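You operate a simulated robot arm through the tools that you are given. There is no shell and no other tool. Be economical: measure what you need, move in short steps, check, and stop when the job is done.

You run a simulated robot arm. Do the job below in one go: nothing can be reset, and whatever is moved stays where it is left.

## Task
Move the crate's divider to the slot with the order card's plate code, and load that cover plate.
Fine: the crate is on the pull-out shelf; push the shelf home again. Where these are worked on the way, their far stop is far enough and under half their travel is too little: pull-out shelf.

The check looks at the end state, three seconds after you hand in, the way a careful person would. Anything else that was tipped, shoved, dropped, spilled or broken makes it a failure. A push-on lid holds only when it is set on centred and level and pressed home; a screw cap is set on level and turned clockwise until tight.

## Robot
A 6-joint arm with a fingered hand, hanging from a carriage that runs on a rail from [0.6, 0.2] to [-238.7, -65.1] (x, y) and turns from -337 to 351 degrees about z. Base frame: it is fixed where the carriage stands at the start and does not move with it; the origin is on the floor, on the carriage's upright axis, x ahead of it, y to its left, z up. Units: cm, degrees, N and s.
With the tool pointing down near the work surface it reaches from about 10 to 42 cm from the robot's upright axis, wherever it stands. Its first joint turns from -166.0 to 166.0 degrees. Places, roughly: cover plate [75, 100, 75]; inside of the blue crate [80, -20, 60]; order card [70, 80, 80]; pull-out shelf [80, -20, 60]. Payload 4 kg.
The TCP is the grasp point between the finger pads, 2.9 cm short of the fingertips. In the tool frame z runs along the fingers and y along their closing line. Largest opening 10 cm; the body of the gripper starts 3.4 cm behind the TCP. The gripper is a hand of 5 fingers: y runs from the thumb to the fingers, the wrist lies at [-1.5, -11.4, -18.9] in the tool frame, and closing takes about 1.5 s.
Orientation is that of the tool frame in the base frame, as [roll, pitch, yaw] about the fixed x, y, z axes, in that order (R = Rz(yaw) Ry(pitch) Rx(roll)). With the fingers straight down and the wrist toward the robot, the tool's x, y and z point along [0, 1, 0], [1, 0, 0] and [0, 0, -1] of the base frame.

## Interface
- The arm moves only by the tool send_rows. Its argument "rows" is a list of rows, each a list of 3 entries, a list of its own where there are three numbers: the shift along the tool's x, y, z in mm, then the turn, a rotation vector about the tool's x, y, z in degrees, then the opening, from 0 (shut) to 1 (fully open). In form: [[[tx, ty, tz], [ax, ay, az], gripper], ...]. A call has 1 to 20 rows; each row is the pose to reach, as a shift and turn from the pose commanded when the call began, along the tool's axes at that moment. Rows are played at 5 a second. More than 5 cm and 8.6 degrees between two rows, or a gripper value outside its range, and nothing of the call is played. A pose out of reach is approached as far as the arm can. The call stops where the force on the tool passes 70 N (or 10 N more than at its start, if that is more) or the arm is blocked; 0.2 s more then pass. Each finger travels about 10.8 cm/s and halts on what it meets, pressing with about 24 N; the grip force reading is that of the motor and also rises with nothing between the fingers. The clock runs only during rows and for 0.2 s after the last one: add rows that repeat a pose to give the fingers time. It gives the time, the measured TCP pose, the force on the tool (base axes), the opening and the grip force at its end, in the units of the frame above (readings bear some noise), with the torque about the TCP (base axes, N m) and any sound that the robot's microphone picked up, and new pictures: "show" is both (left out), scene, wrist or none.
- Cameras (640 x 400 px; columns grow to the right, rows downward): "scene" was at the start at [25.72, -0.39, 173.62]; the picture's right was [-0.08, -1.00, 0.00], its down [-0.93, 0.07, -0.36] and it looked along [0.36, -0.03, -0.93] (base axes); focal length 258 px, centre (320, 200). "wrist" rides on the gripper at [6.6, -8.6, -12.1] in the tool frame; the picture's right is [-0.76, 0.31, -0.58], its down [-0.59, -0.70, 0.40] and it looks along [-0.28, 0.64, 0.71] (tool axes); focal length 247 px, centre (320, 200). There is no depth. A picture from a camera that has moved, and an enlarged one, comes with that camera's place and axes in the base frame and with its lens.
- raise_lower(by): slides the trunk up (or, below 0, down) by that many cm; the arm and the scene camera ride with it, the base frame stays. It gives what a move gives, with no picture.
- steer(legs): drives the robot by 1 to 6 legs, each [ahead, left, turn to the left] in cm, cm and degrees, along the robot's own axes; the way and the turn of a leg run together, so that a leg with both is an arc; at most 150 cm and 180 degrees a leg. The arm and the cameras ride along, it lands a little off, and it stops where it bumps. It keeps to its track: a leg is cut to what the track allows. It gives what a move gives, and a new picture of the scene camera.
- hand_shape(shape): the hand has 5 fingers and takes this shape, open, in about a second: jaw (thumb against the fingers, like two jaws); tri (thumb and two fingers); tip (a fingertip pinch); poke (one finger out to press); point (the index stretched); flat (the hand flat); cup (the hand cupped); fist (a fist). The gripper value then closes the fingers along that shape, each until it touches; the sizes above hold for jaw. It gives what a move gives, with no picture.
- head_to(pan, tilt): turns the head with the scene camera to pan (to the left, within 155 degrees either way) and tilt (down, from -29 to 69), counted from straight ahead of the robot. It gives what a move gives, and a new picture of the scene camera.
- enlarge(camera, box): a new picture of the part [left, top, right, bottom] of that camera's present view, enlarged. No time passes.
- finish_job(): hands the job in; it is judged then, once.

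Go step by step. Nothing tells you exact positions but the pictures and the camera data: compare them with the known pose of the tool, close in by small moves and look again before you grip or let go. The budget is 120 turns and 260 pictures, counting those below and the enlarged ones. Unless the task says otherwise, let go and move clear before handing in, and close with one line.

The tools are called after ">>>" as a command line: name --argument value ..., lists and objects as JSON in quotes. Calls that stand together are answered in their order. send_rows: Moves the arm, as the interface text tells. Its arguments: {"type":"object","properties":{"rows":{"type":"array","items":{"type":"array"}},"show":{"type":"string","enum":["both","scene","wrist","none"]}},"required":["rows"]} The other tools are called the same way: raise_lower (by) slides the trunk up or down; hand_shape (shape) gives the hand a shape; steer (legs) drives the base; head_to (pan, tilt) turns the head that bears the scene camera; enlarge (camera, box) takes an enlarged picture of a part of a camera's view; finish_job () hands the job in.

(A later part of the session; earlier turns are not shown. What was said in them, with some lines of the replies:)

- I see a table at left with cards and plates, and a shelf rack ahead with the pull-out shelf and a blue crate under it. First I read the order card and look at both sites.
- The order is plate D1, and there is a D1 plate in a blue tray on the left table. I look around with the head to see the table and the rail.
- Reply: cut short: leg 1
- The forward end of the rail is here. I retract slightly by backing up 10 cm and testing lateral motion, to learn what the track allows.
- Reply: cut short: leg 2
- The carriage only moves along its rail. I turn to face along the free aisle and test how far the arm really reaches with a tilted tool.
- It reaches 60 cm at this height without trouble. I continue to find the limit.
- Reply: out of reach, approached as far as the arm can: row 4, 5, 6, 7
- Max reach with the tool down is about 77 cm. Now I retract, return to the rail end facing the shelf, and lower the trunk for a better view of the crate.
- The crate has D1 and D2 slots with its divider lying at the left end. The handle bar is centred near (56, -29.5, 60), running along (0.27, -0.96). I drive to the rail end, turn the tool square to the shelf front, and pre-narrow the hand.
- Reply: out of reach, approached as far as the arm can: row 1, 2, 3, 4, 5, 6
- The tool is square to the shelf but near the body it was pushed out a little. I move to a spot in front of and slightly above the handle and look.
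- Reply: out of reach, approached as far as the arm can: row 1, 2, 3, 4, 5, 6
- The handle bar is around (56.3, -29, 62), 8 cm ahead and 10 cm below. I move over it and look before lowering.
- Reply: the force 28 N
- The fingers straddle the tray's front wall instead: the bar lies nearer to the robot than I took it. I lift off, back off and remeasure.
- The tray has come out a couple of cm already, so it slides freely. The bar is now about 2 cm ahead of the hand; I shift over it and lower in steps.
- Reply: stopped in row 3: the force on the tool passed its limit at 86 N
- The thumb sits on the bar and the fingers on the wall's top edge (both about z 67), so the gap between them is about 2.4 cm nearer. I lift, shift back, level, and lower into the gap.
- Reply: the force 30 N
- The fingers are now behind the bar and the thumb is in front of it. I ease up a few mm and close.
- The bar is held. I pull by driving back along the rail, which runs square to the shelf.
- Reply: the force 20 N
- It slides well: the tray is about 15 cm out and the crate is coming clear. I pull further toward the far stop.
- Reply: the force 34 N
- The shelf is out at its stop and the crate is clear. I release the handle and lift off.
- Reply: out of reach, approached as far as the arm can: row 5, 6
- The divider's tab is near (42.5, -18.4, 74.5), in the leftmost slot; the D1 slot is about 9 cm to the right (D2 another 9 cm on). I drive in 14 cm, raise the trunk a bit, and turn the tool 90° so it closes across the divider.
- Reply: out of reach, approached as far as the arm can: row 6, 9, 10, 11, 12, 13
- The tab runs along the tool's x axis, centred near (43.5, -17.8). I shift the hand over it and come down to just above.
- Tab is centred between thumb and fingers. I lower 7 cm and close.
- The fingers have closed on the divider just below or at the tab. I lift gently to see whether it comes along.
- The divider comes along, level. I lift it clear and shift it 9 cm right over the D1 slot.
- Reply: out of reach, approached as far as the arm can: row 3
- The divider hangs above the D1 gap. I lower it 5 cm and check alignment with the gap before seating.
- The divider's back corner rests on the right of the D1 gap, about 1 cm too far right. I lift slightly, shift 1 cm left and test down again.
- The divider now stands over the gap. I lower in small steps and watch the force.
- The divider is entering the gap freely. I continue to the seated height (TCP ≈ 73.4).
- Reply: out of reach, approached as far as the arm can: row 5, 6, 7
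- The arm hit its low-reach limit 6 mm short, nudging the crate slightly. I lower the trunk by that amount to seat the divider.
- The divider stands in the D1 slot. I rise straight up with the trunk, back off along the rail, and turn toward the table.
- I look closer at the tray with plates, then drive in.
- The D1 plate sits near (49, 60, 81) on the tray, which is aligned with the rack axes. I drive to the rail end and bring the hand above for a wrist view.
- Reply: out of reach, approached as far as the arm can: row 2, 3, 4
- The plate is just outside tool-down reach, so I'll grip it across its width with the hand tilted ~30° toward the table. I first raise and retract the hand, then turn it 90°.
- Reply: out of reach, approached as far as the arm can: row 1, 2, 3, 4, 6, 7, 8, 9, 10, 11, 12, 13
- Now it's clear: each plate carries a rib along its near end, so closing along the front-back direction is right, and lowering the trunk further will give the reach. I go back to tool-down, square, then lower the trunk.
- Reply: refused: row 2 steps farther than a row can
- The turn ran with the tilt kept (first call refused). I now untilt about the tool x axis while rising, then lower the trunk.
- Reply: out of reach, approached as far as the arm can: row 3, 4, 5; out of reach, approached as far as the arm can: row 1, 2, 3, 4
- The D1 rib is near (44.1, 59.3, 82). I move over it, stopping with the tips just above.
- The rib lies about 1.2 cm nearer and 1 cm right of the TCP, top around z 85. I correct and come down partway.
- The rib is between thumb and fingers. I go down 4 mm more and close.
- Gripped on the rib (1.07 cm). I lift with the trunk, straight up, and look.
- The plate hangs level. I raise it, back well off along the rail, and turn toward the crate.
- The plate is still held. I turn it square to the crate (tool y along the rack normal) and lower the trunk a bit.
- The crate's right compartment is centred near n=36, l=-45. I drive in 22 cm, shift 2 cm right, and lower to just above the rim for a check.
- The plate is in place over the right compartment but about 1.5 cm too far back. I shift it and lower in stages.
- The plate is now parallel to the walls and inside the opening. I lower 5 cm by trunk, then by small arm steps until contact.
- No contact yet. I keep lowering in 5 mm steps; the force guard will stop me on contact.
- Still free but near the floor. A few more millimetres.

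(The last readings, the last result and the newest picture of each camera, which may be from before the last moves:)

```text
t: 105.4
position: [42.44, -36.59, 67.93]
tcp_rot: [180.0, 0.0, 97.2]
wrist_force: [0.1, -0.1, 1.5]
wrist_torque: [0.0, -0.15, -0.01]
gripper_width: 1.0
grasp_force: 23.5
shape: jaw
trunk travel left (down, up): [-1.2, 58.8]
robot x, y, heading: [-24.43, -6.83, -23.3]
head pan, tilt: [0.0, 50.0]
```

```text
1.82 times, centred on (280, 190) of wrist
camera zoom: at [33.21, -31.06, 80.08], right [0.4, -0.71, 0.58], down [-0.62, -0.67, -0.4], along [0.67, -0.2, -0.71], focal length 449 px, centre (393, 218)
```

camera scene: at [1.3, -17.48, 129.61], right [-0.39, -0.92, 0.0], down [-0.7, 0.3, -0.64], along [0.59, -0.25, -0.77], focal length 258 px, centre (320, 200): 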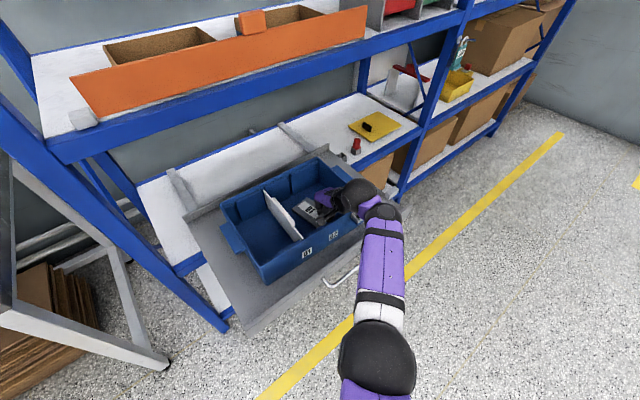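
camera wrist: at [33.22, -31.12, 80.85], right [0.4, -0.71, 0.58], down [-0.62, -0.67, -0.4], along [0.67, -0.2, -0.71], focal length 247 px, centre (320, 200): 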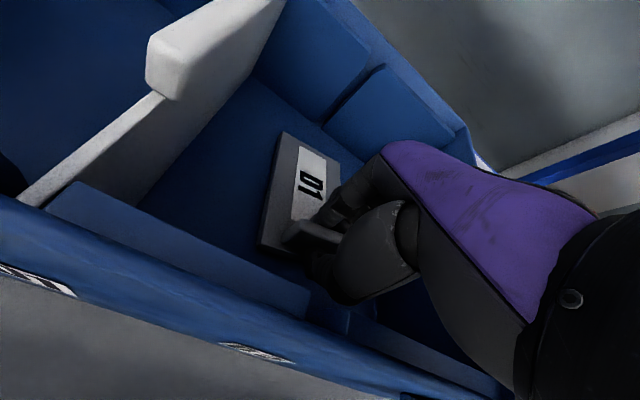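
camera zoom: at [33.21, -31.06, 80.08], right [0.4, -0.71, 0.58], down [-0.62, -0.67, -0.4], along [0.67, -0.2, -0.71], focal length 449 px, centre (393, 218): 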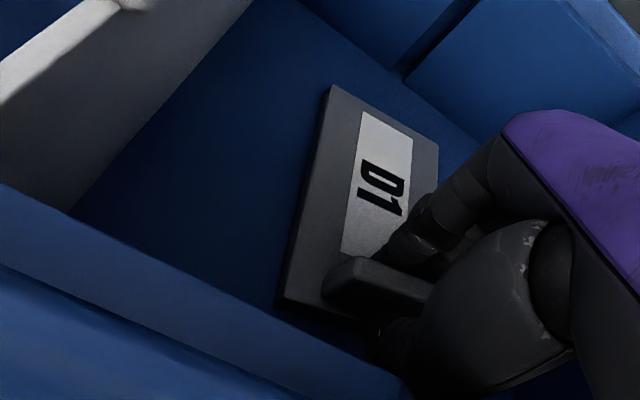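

Contact is starting. I go 4 mm more and release.

>>> send_rows --rows '[[[0, 0, 3], [0, 0, 0], 0], [[0, 0, 5], [0, 0, 0], 0], [[0, 0, 5], [0, 0, 0], 0]]' --show "none"

>>> send_rows --rows '[[[0, 0, 0], [0, 0, 0], 0.1], [[0, 0, 0], [0, 0, 0], 0.2], [[0, 0, 0], [0, 0, 0], 0.35], [[0, 0, 0], [0, 0, 0], 0.4], [[0, 0, 0], [0, 0, 0], 0.4]]' --show "both"

>>> enlarge --camera "wrist" --box '[180, 80, 380, 300]'

```text
t: 106.2
position: [42.9, -36.62, 67.98]
tcp_rot: [179.6, 0.3, 97.2]
wrist_force: [-3.9, 2.4, 24.3]
wrist_torque: [0.24, -0.25, -0.03]
gripper_width: 0.96
grasp_force: 24.0
shape: jaw
trunk travel left (down, up): [-1.2, 58.8]
robot x, y, heading: [-24.28, -6.54, -23.3]
head pan, tilt: [0.0, 50.0]
```

```text
t: 107.4
position: [42.93, -36.67, 67.8]
tcp_rot: [179.8, 0.1, 97.3]
wrist_force: [-0.7, 3.7, 27.9]
wrist_torque: [0.22, -0.19, 0.0]
gripper_width: 3.48
grasp_force: 0.2
shape: jaw
trunk travel left (down, up): [-1.2, 58.8]
robot x, y, heading: [-24.06, -6.77, -23.0]
head pan, tilt: [0.0, 50.0]
camera scene: at [1.49, -17.52, 129.67], right [-0.39, -0.92, 0.0], down [-0.7, 0.3, -0.64], along [0.59, -0.25, -0.76], focal length 258 px, centre (320, 200)
camera wrist: at [33.54, -31.04, 79.84], right [0.4, -0.71, 0.58], down [-0.62, -0.67, -0.4], along [0.68, -0.2, -0.71], focal length 247 px, centre (320, 200)
```

scene: 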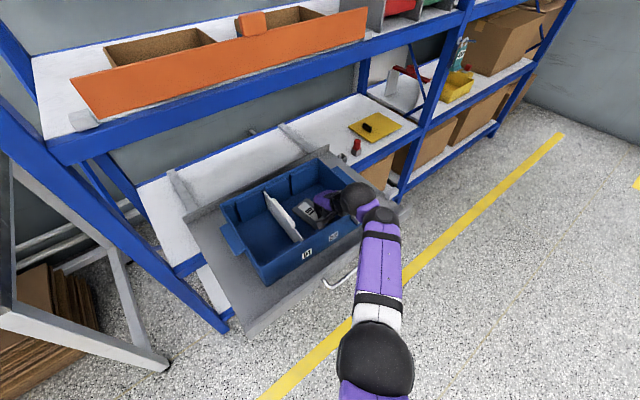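
wrist: 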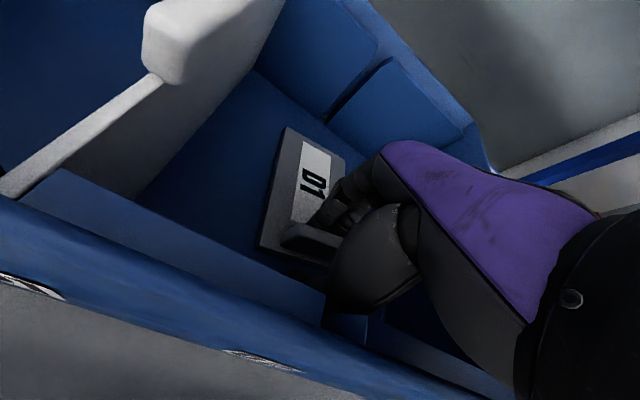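

```text
1.82 times, centred on (280, 190) of wrist
camera zoom: at [33.54, -31.04, 79.84], right [0.4, -0.71, 0.58], down [-0.62, -0.67, -0.4], along [0.68, -0.2, -0.71], focal length 449 px, centre (393, 218)
```

zoom: 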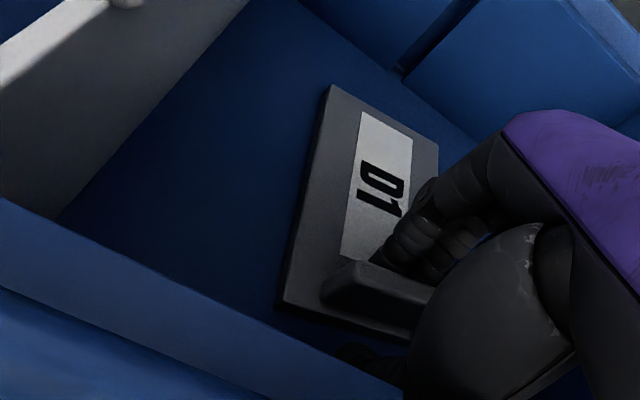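

The plate lies flat and is released. I rise straight out with the trunk and check.

>>> raise_lower --by 24

>>> send_rows --rows '[[[0, -10, 0], [0, 0, 0], 0.4], [[0, -10, 0], [0, 0, 0], 0.4]]' --show "both"

>>> enlarge --camera "scene" --box '[200, 200, 400, 350]'

```text
t: 109.9
position: [42.58, -36.38, 91.54]
tcp_rot: [-180.0, 0.0, 97.2]
wrist_force: [-0.8, -0.8, 0.2]
wrist_torque: [-0.01, 0.02, -0.02]
gripper_width: 3.95
grasp_force: 0.1
shape: jaw
trunk travel left (down, up): [-25.2, 34.8]
robot x, y, heading: [-24.13, -6.74, -23.1]
head pan, tilt: [0.0, 50.0]
```

```text
t: 110.5
position: [41.49, -36.63, 91.51]
tcp_rot: [-179.9, 0.0, 97.2]
wrist_force: [0.7, -0.3, 0.5]
wrist_torque: [0.01, 0.0, 0.03]
gripper_width: 3.98
grasp_force: 0.1
shape: jaw
trunk travel left (down, up): [-25.2, 34.8]
robot x, y, heading: [-24.42, -6.24, -23.2]
head pan, tilt: [0.0, 50.0]
camera scene: at [1.3, -17.48, 153.61], right [-0.39, -0.92, 0.0], down [-0.7, 0.3, -0.64], along [0.59, -0.25, -0.77], focal length 258 px, centre (320, 200)
camera wrist: at [32.24, -31.13, 103.59], right [0.4, -0.71, 0.58], down [-0.62, -0.67, -0.4], along [0.67, -0.2, -0.71], focal length 247 px, centre (320, 200)
```

scene: 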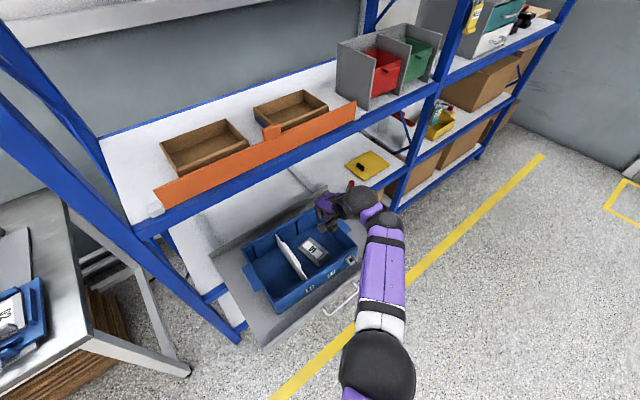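
wrist: 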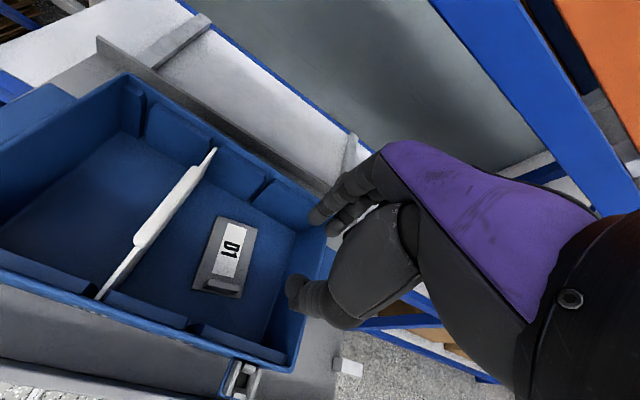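

```text
2.67 times, centred on (300, 275) of scene
camera zoom: at [1.3, -17.48, 153.61], right [-0.39, -0.92, 0.0], down [-0.7, 0.3, -0.64], along [0.59, -0.25, -0.77], focal length 687 px, centre (373, 0)
```

zoom: 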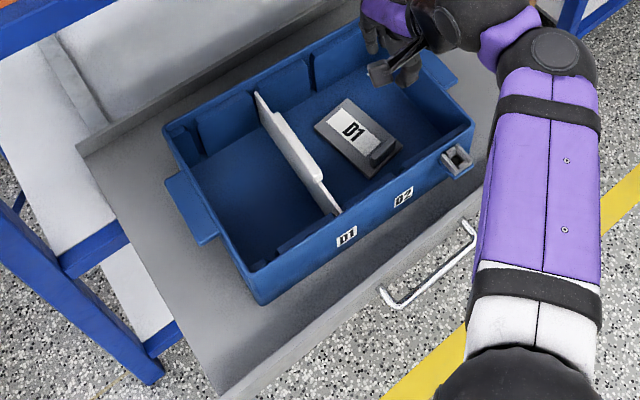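

Divider is in D1, plate D1 lies flat in the crate. Now to close the shelf: I back out in front of the handle and lower a closed hand to handle height.

>>> steer --legs '[[-20.4, -16.2, 0]]'

>>> raise_lower --by -18

>>> send_rows --rows '[[[15, 0, 0], [0, 0, -4], 0.2], [[30, 0, 0], [0, 0, -8], 0], [[40, 0, 30], [0, 0, -8], 0], [[40, 0, 55], [0, 0, -8], 0], [[40, 0, 55], [0, 0, -8], 0], [[40, 0, 55], [0, 0, -8], 0]]' --show "both"

>>> enlarge --camera "scene" --box '[200, 180, 400, 350]'

```text
t: 112.4
position: [16.55, -43.59, 91.58]
tcp_rot: [-179.9, 0.0, 97.1]
wrist_force: [-0.8, -0.4, -0.9]
wrist_torque: [0.01, -0.02, 0.0]
gripper_width: 3.96
grasp_force: 0.2
shape: jaw
trunk travel left (down, up): [-25.2, 34.8]
robot x, y, heading: [-48.91, -13.22, -23.4]
head pan, tilt: [0.0, 50.0]
camera scene: at [-23.54, -24.31, 153.61], right [-0.39, -0.92, 0.0], down [-0.7, 0.3, -0.64], along [0.59, -0.25, -0.77], focal length 258 px, centre (320, 200)
```

scene: 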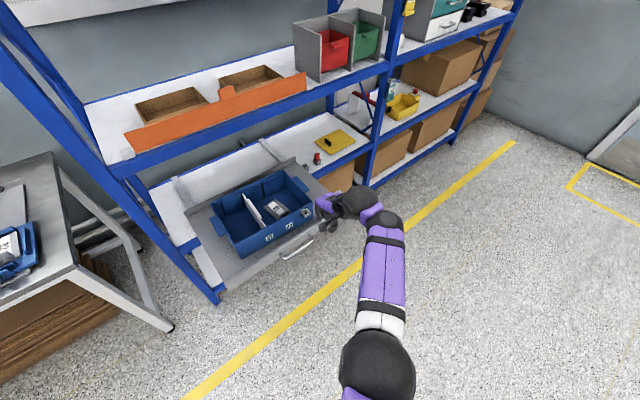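

```text
t: 114.4
position: [16.74, -43.65, 73.57]
tcp_rot: [180.0, 0.0, 97.1]
wrist_force: [0.2, 1.0, 1.0]
wrist_torque: [-0.02, 0.0, -0.05]
gripper_width: 3.97
grasp_force: 0.1
shape: jaw
trunk travel left (down, up): [-7.2, 52.8]
robot x, y, heading: [-49.14, -13.57, -23.5]
head pan, tilt: [0.0, 50.0]
```

```text
t: 115.8
position: [16.21, -39.47, 67.9]
tcp_rot: [180.0, 0.0, 105.1]
wrist_force: [-0.8, -0.4, -0.9]
wrist_torque: [0.02, -0.02, -0.03]
gripper_width: 0.02
grasp_force: 24.0
shape: jaw
trunk travel left (down, up): [-7.2, 52.8]
robot x, y, heading: [-49.47, -13.22, -23.3]
head pan, tilt: [0.0, 50.0]
camera scene: at [-23.53, -24.31, 135.61], right [-0.39, -0.92, 0.0], down [-0.7, 0.3, -0.64], along [0.59, -0.25, -0.77], focal length 258 px, centre (320, 200)
camera wrist: at [6.3, -35.23, 80.11], right [0.49, -0.65, 0.58], down [-0.53, -0.75, -0.4], along [0.69, -0.11, -0.71], focal length 247 px, centre (320, 200)
```

scene: 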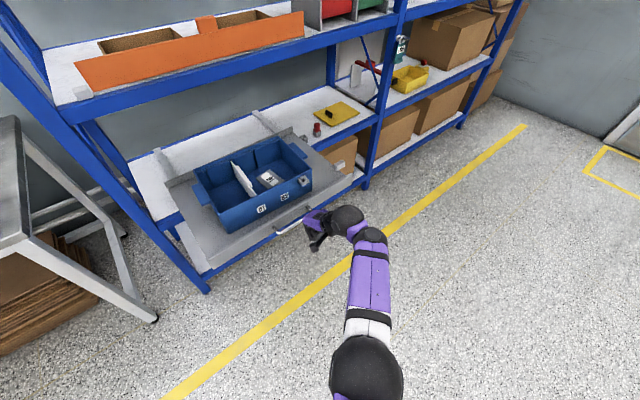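
wrist: 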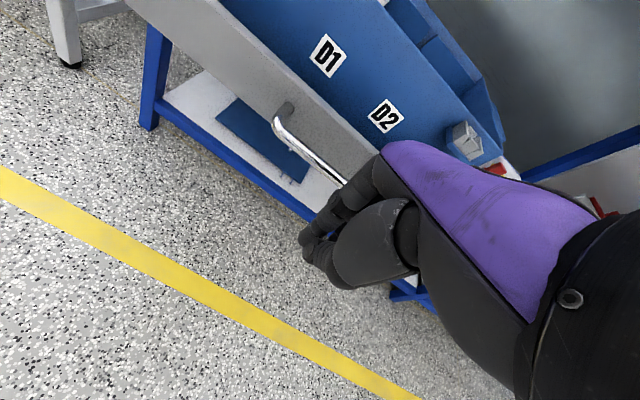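

```text
2.35 times, centred on (300, 265) of scene
camera zoom: at [-23.53, -24.31, 135.61], right [-0.39, -0.92, 0.0], down [-0.7, 0.3, -0.64], along [0.59, -0.25, -0.77], focal length 606 px, centre (367, 47)
```

zoom: 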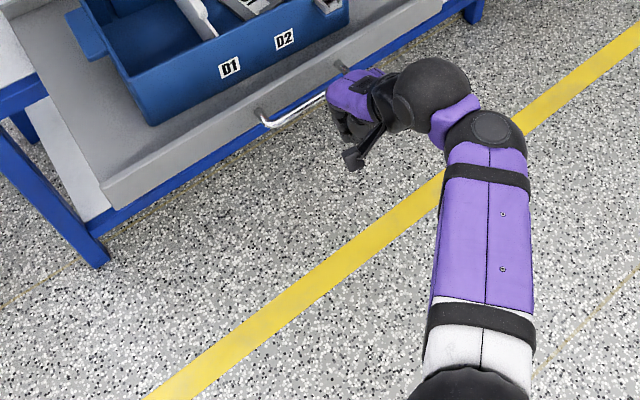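

The hand is in front of the bar's middle. I lower 1.5 cm and drive forward to push the shelf in.

>>> send_rows --rows '[[[0, 0, 15], [0, 0, 0], 0], [[0, 0, 15], [0, 0, 0], 0]]' --show "none"

>>> steer --legs '[[11, 8.8, 0]]'

>>> enlarge --camera "wrist" --box '[140, 20, 500, 320]'

```text
t: 116.4
position: [16.28, -39.45, 66.58]
tcp_rot: [-179.9, 0.0, 105.0]
wrist_force: [-0.2, 0.2, 0.5]
wrist_torque: [0.0, 0.02, 0.02]
gripper_width: 0.0
grasp_force: 24.5
shape: jaw
trunk travel left (down, up): [-7.2, 52.8]
robot x, y, heading: [-49.07, -13.26, -23.4]
head pan, tilt: [0.0, 50.0]
```

```text
t: 117.7
position: [29.73, -35.71, 66.53]
tcp_rot: [180.0, 0.1, 104.9]
wrist_force: [0.0, -0.1, -1.4]
wrist_torque: [-0.01, 0.01, -0.02]
gripper_width: 0.01
grasp_force: 24.1
shape: jaw
trunk travel left (down, up): [-7.2, 52.8]
robot x, y, heading: [-35.63, -9.96, -23.6]
head pan, tilt: [0.0, 50.0]
camera scene: at [-9.99, -20.64, 135.62], right [-0.4, -0.92, 0.0], down [-0.7, 0.3, -0.64], along [0.59, -0.25, -0.77], focal length 258 px, centre (320, 200)
```

scene: 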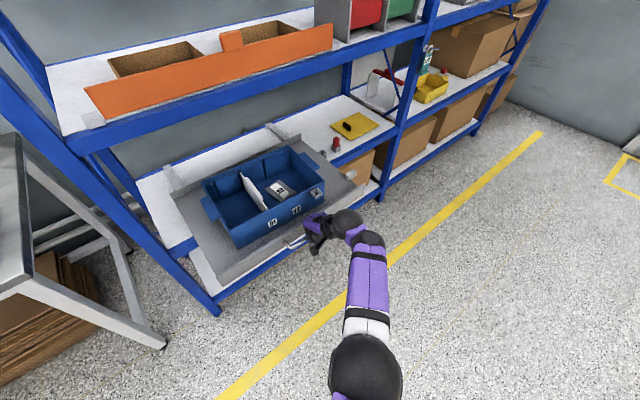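

```text
1.33 times, centred on (320, 170) of wrist
camera zoom: at [19.83, -31.55, 78.67], right [0.49, -0.65, 0.58], down [-0.53, -0.75, -0.4], along [0.69, -0.11, -0.71], focal length 329 px, centre (320, 240)
```

zoom: 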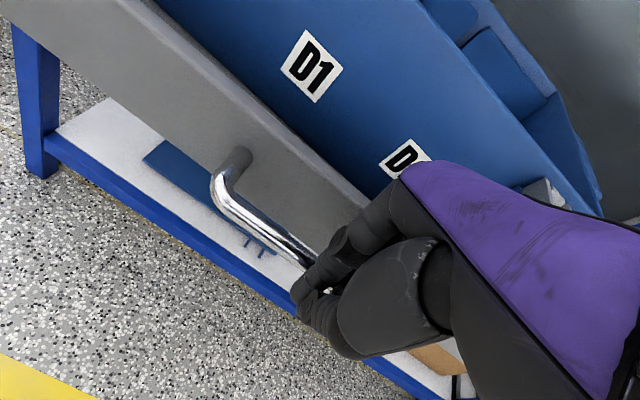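

The bar is against the fingers and the shelf is moving in. I continue.

>>> steer --legs '[[14.1, 11.3, 0]]'

>>> steer --legs '[[4.7, 3.8, 0]]'

>>> enlarge --camera "scene" --box '[180, 150, 400, 340]'

```text
t: 119.2
position: [47.3, -30.96, 66.54]
tcp_rot: [179.8, -0.1, 105.2]
wrist_force: [0.7, -0.7, 0.1]
wrist_torque: [0.0, 0.03, 0.0]
gripper_width: 0.01
grasp_force: 24.0
shape: jaw
trunk travel left (down, up): [-7.2, 52.8]
robot x, y, heading: [-18.4, -4.91, -23.1]
head pan, tilt: [0.0, 50.0]
camera scene: at [7.43, -15.84, 135.62], right [-0.39, -0.92, 0.0], down [-0.7, 0.3, -0.64], along [0.59, -0.25, -0.77], focal length 258 px, centre (320, 200)
```

scene: 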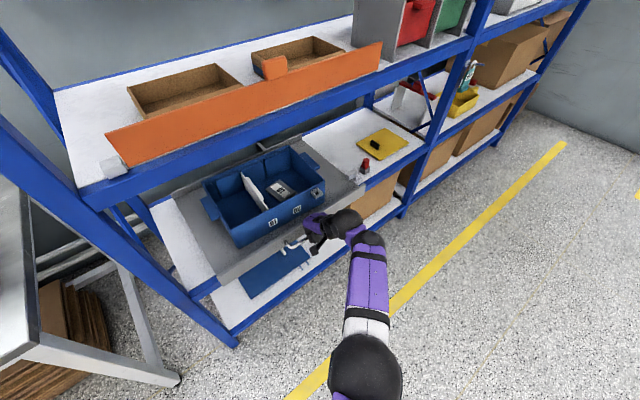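

```text
t: 120.2
position: [52.8, -29.44, 66.54]
tcp_rot: [180.0, 0.1, 105.1]
wrist_force: [-12.9, 0.2, 10.0]
wrist_torque: [-0.01, 0.13, 0.05]
gripper_width: 0.0
grasp_force: 24.3
shape: jaw
trunk travel left (down, up): [-7.2, 52.8]
robot x, y, heading: [-12.79, -3.18, -23.3]
head pan, tilt: [0.0, 50.0]
camera scene: at [13.07, -14.32, 135.58], right [-0.4, -0.92, 0.0], down [-0.7, 0.3, -0.64], along [0.59, -0.25, -0.77], focal length 258 px, centre (320, 200)
```

scene: 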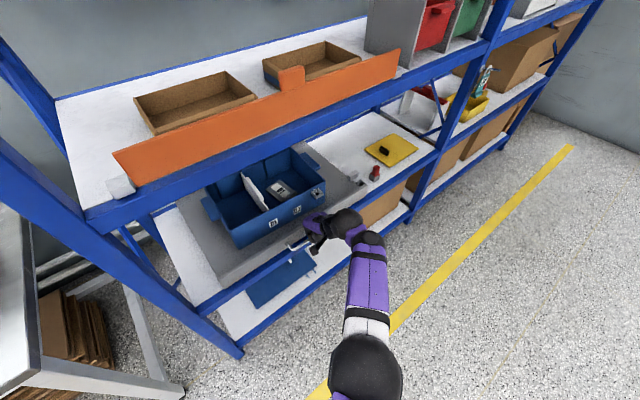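

```text
2.11 times, centred on (290, 245) of scene
camera zoom: at [13.07, -14.32, 135.58], right [-0.4, -0.92, 0.0], down [-0.7, 0.3, -0.64], along [0.59, -0.25, -0.77], focal length 542 px, centre (383, 105)
```

zoom: 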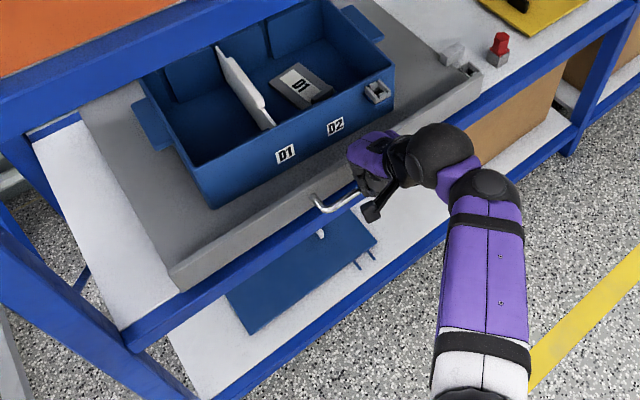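

There's resistance now; the tray front looks flush with the beam. I push a bit more to be certain it is home.

>>> steer --legs '[[1.6, 1.3, 0]]'

>>> steer --legs '[[1.6, 1.3, 0]]'

>>> enlarge --camera "scene" --box '[180, 150, 400, 340]'

```text
t: 121.0
position: [53.2, -29.4, 66.36]
tcp_rot: [-179.1, -0.1, 105.0]
wrist_force: [-40.4, 9.8, 30.7]
wrist_torque: [-0.11, 0.4, 0.09]
gripper_width: 0.0
grasp_force: 24.2
shape: jaw
trunk travel left (down, up): [-7.2, 52.8]
robot x, y, heading: [-10.58, -2.67, -23.5]
head pan, tilt: [0.0, 50.0]
stopped in leg 1: the force on the tool passed its limit at 82 N (the readings are from after the stop); the commanded pose is now the measured one
camera scene: at [14.2, -13.88, 135.47], right [-0.4, -0.92, 0.0], down [-0.71, 0.3, -0.64], along [0.59, -0.25, -0.77], focal length 258 px, centre (320, 200)
```

scene: 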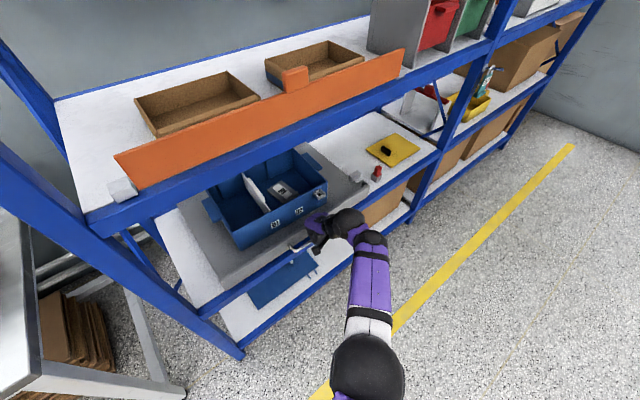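

```text
t: 121.8
position: [53.23, -29.65, 66.43]
tcp_rot: [-178.6, 0.0, 105.2]
wrist_force: [-38.3, 8.0, 24.1]
wrist_torque: [-0.1, 0.63, 0.1]
gripper_width: 0.03
grasp_force: 24.2
shape: jaw
trunk travel left (down, up): [-7.2, 52.8]
robot x, y, heading: [-10.47, -3.1, -23.5]
head pan, tilt: [0.0, 50.0]
stopped in leg 1: the force on the tool passed its limit at 81 N (the readings are from after the stop); the commanded pose is now the measured one
camera scene: at [14.58, -13.81, 135.46], right [-0.4, -0.92, 0.0], down [-0.71, 0.31, -0.64], along [0.59, -0.26, -0.77], focal length 258 px, centre (320, 200)
```

scene: 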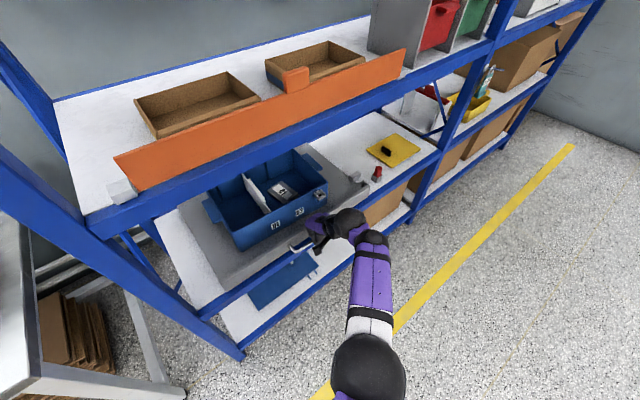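

```text
2.11 times, centred on (290, 245) of scene
camera zoom: at [14.58, -13.81, 135.46], right [-0.4, -0.92, 0.0], down [-0.71, 0.31, -0.64], along [0.59, -0.26, -0.77], focal length 542 px, centre (383, 105)
```

zoom: 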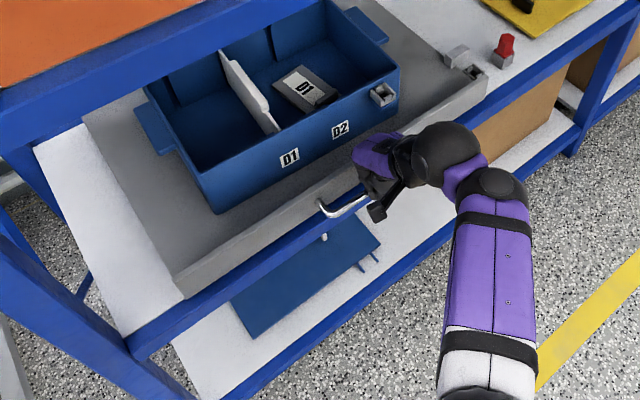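

The shelf is against its stop, at least as far in as originally. I back off and look at the final state.

>>> steer --legs '[[-11.8, -9.5, 0]]'

>>> enlarge --camera "scene" --box '[160, 140, 400, 330]'

>>> enlarge --camera "wrist" --box '[0, 0, 640, 400]'

```text
t: 123.2
position: [39.64, -33.69, 66.74]
tcp_rot: [-179.1, 0.1, 105.1]
wrist_force: [-1.2, 0.1, -0.5]
wrist_torque: [0.02, -0.07, 0.0]
gripper_width: 0.0
grasp_force: 23.6
shape: jaw
trunk travel left (down, up): [-7.2, 52.8]
robot x, y, heading: [-24.66, -6.81, -23.7]
head pan, tilt: [0.0, 50.0]
camera scene: at [0.49, -17.85, 135.6], right [-0.4, -0.92, 0.0], down [-0.7, 0.31, -0.64], along [0.59, -0.26, -0.77], focal length 258 px, centre (320, 200)
```

scene: 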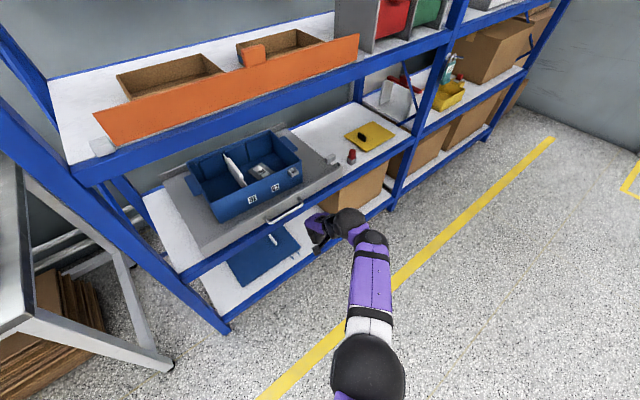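

```text
2.11 times, centred on (280, 235) of scene
camera zoom: at [0.49, -17.85, 135.6], right [-0.4, -0.92, 0.0], down [-0.7, 0.31, -0.64], along [0.59, -0.26, -0.77], focal length 542 px, centre (404, 126)
```

zoom: 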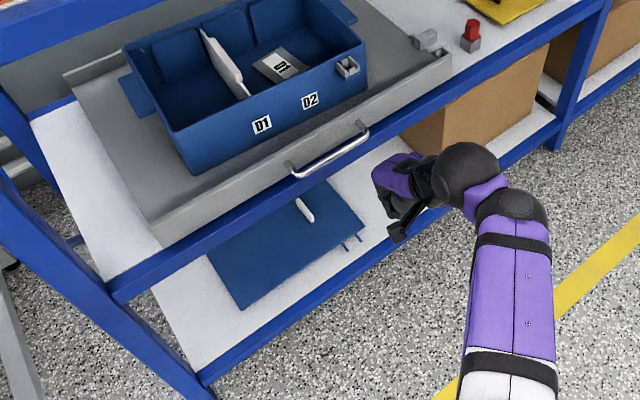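

```text
1.00 times, centred on (320, 200) of wrist (not enlarged: the box is as wide or as high as the picture)
camera zoom: at [29.89, -29.39, 78.96], right [0.5, -0.65, 0.57], down [-0.53, -0.75, -0.39], along [0.68, -0.11, -0.72], focal length 247 px, centre (320, 200)
```

zoom: 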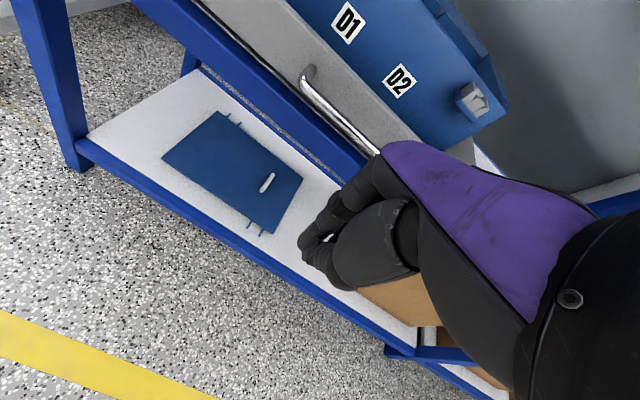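

The shelf is home with its handle where it began, the divider stands in the D1 slot, plate D1 lies flat in the crate, and the hand is clear. I hand in.

>>> finish_job

```text
The job is handed in.
```

The divider is now in slot D1, cover plate D1 lies flat in the crate to the right of the divider, and the shelf is pushed back in against its stop. The crate slid about 1 cm toward the front of the shelf while I was seating the divider.
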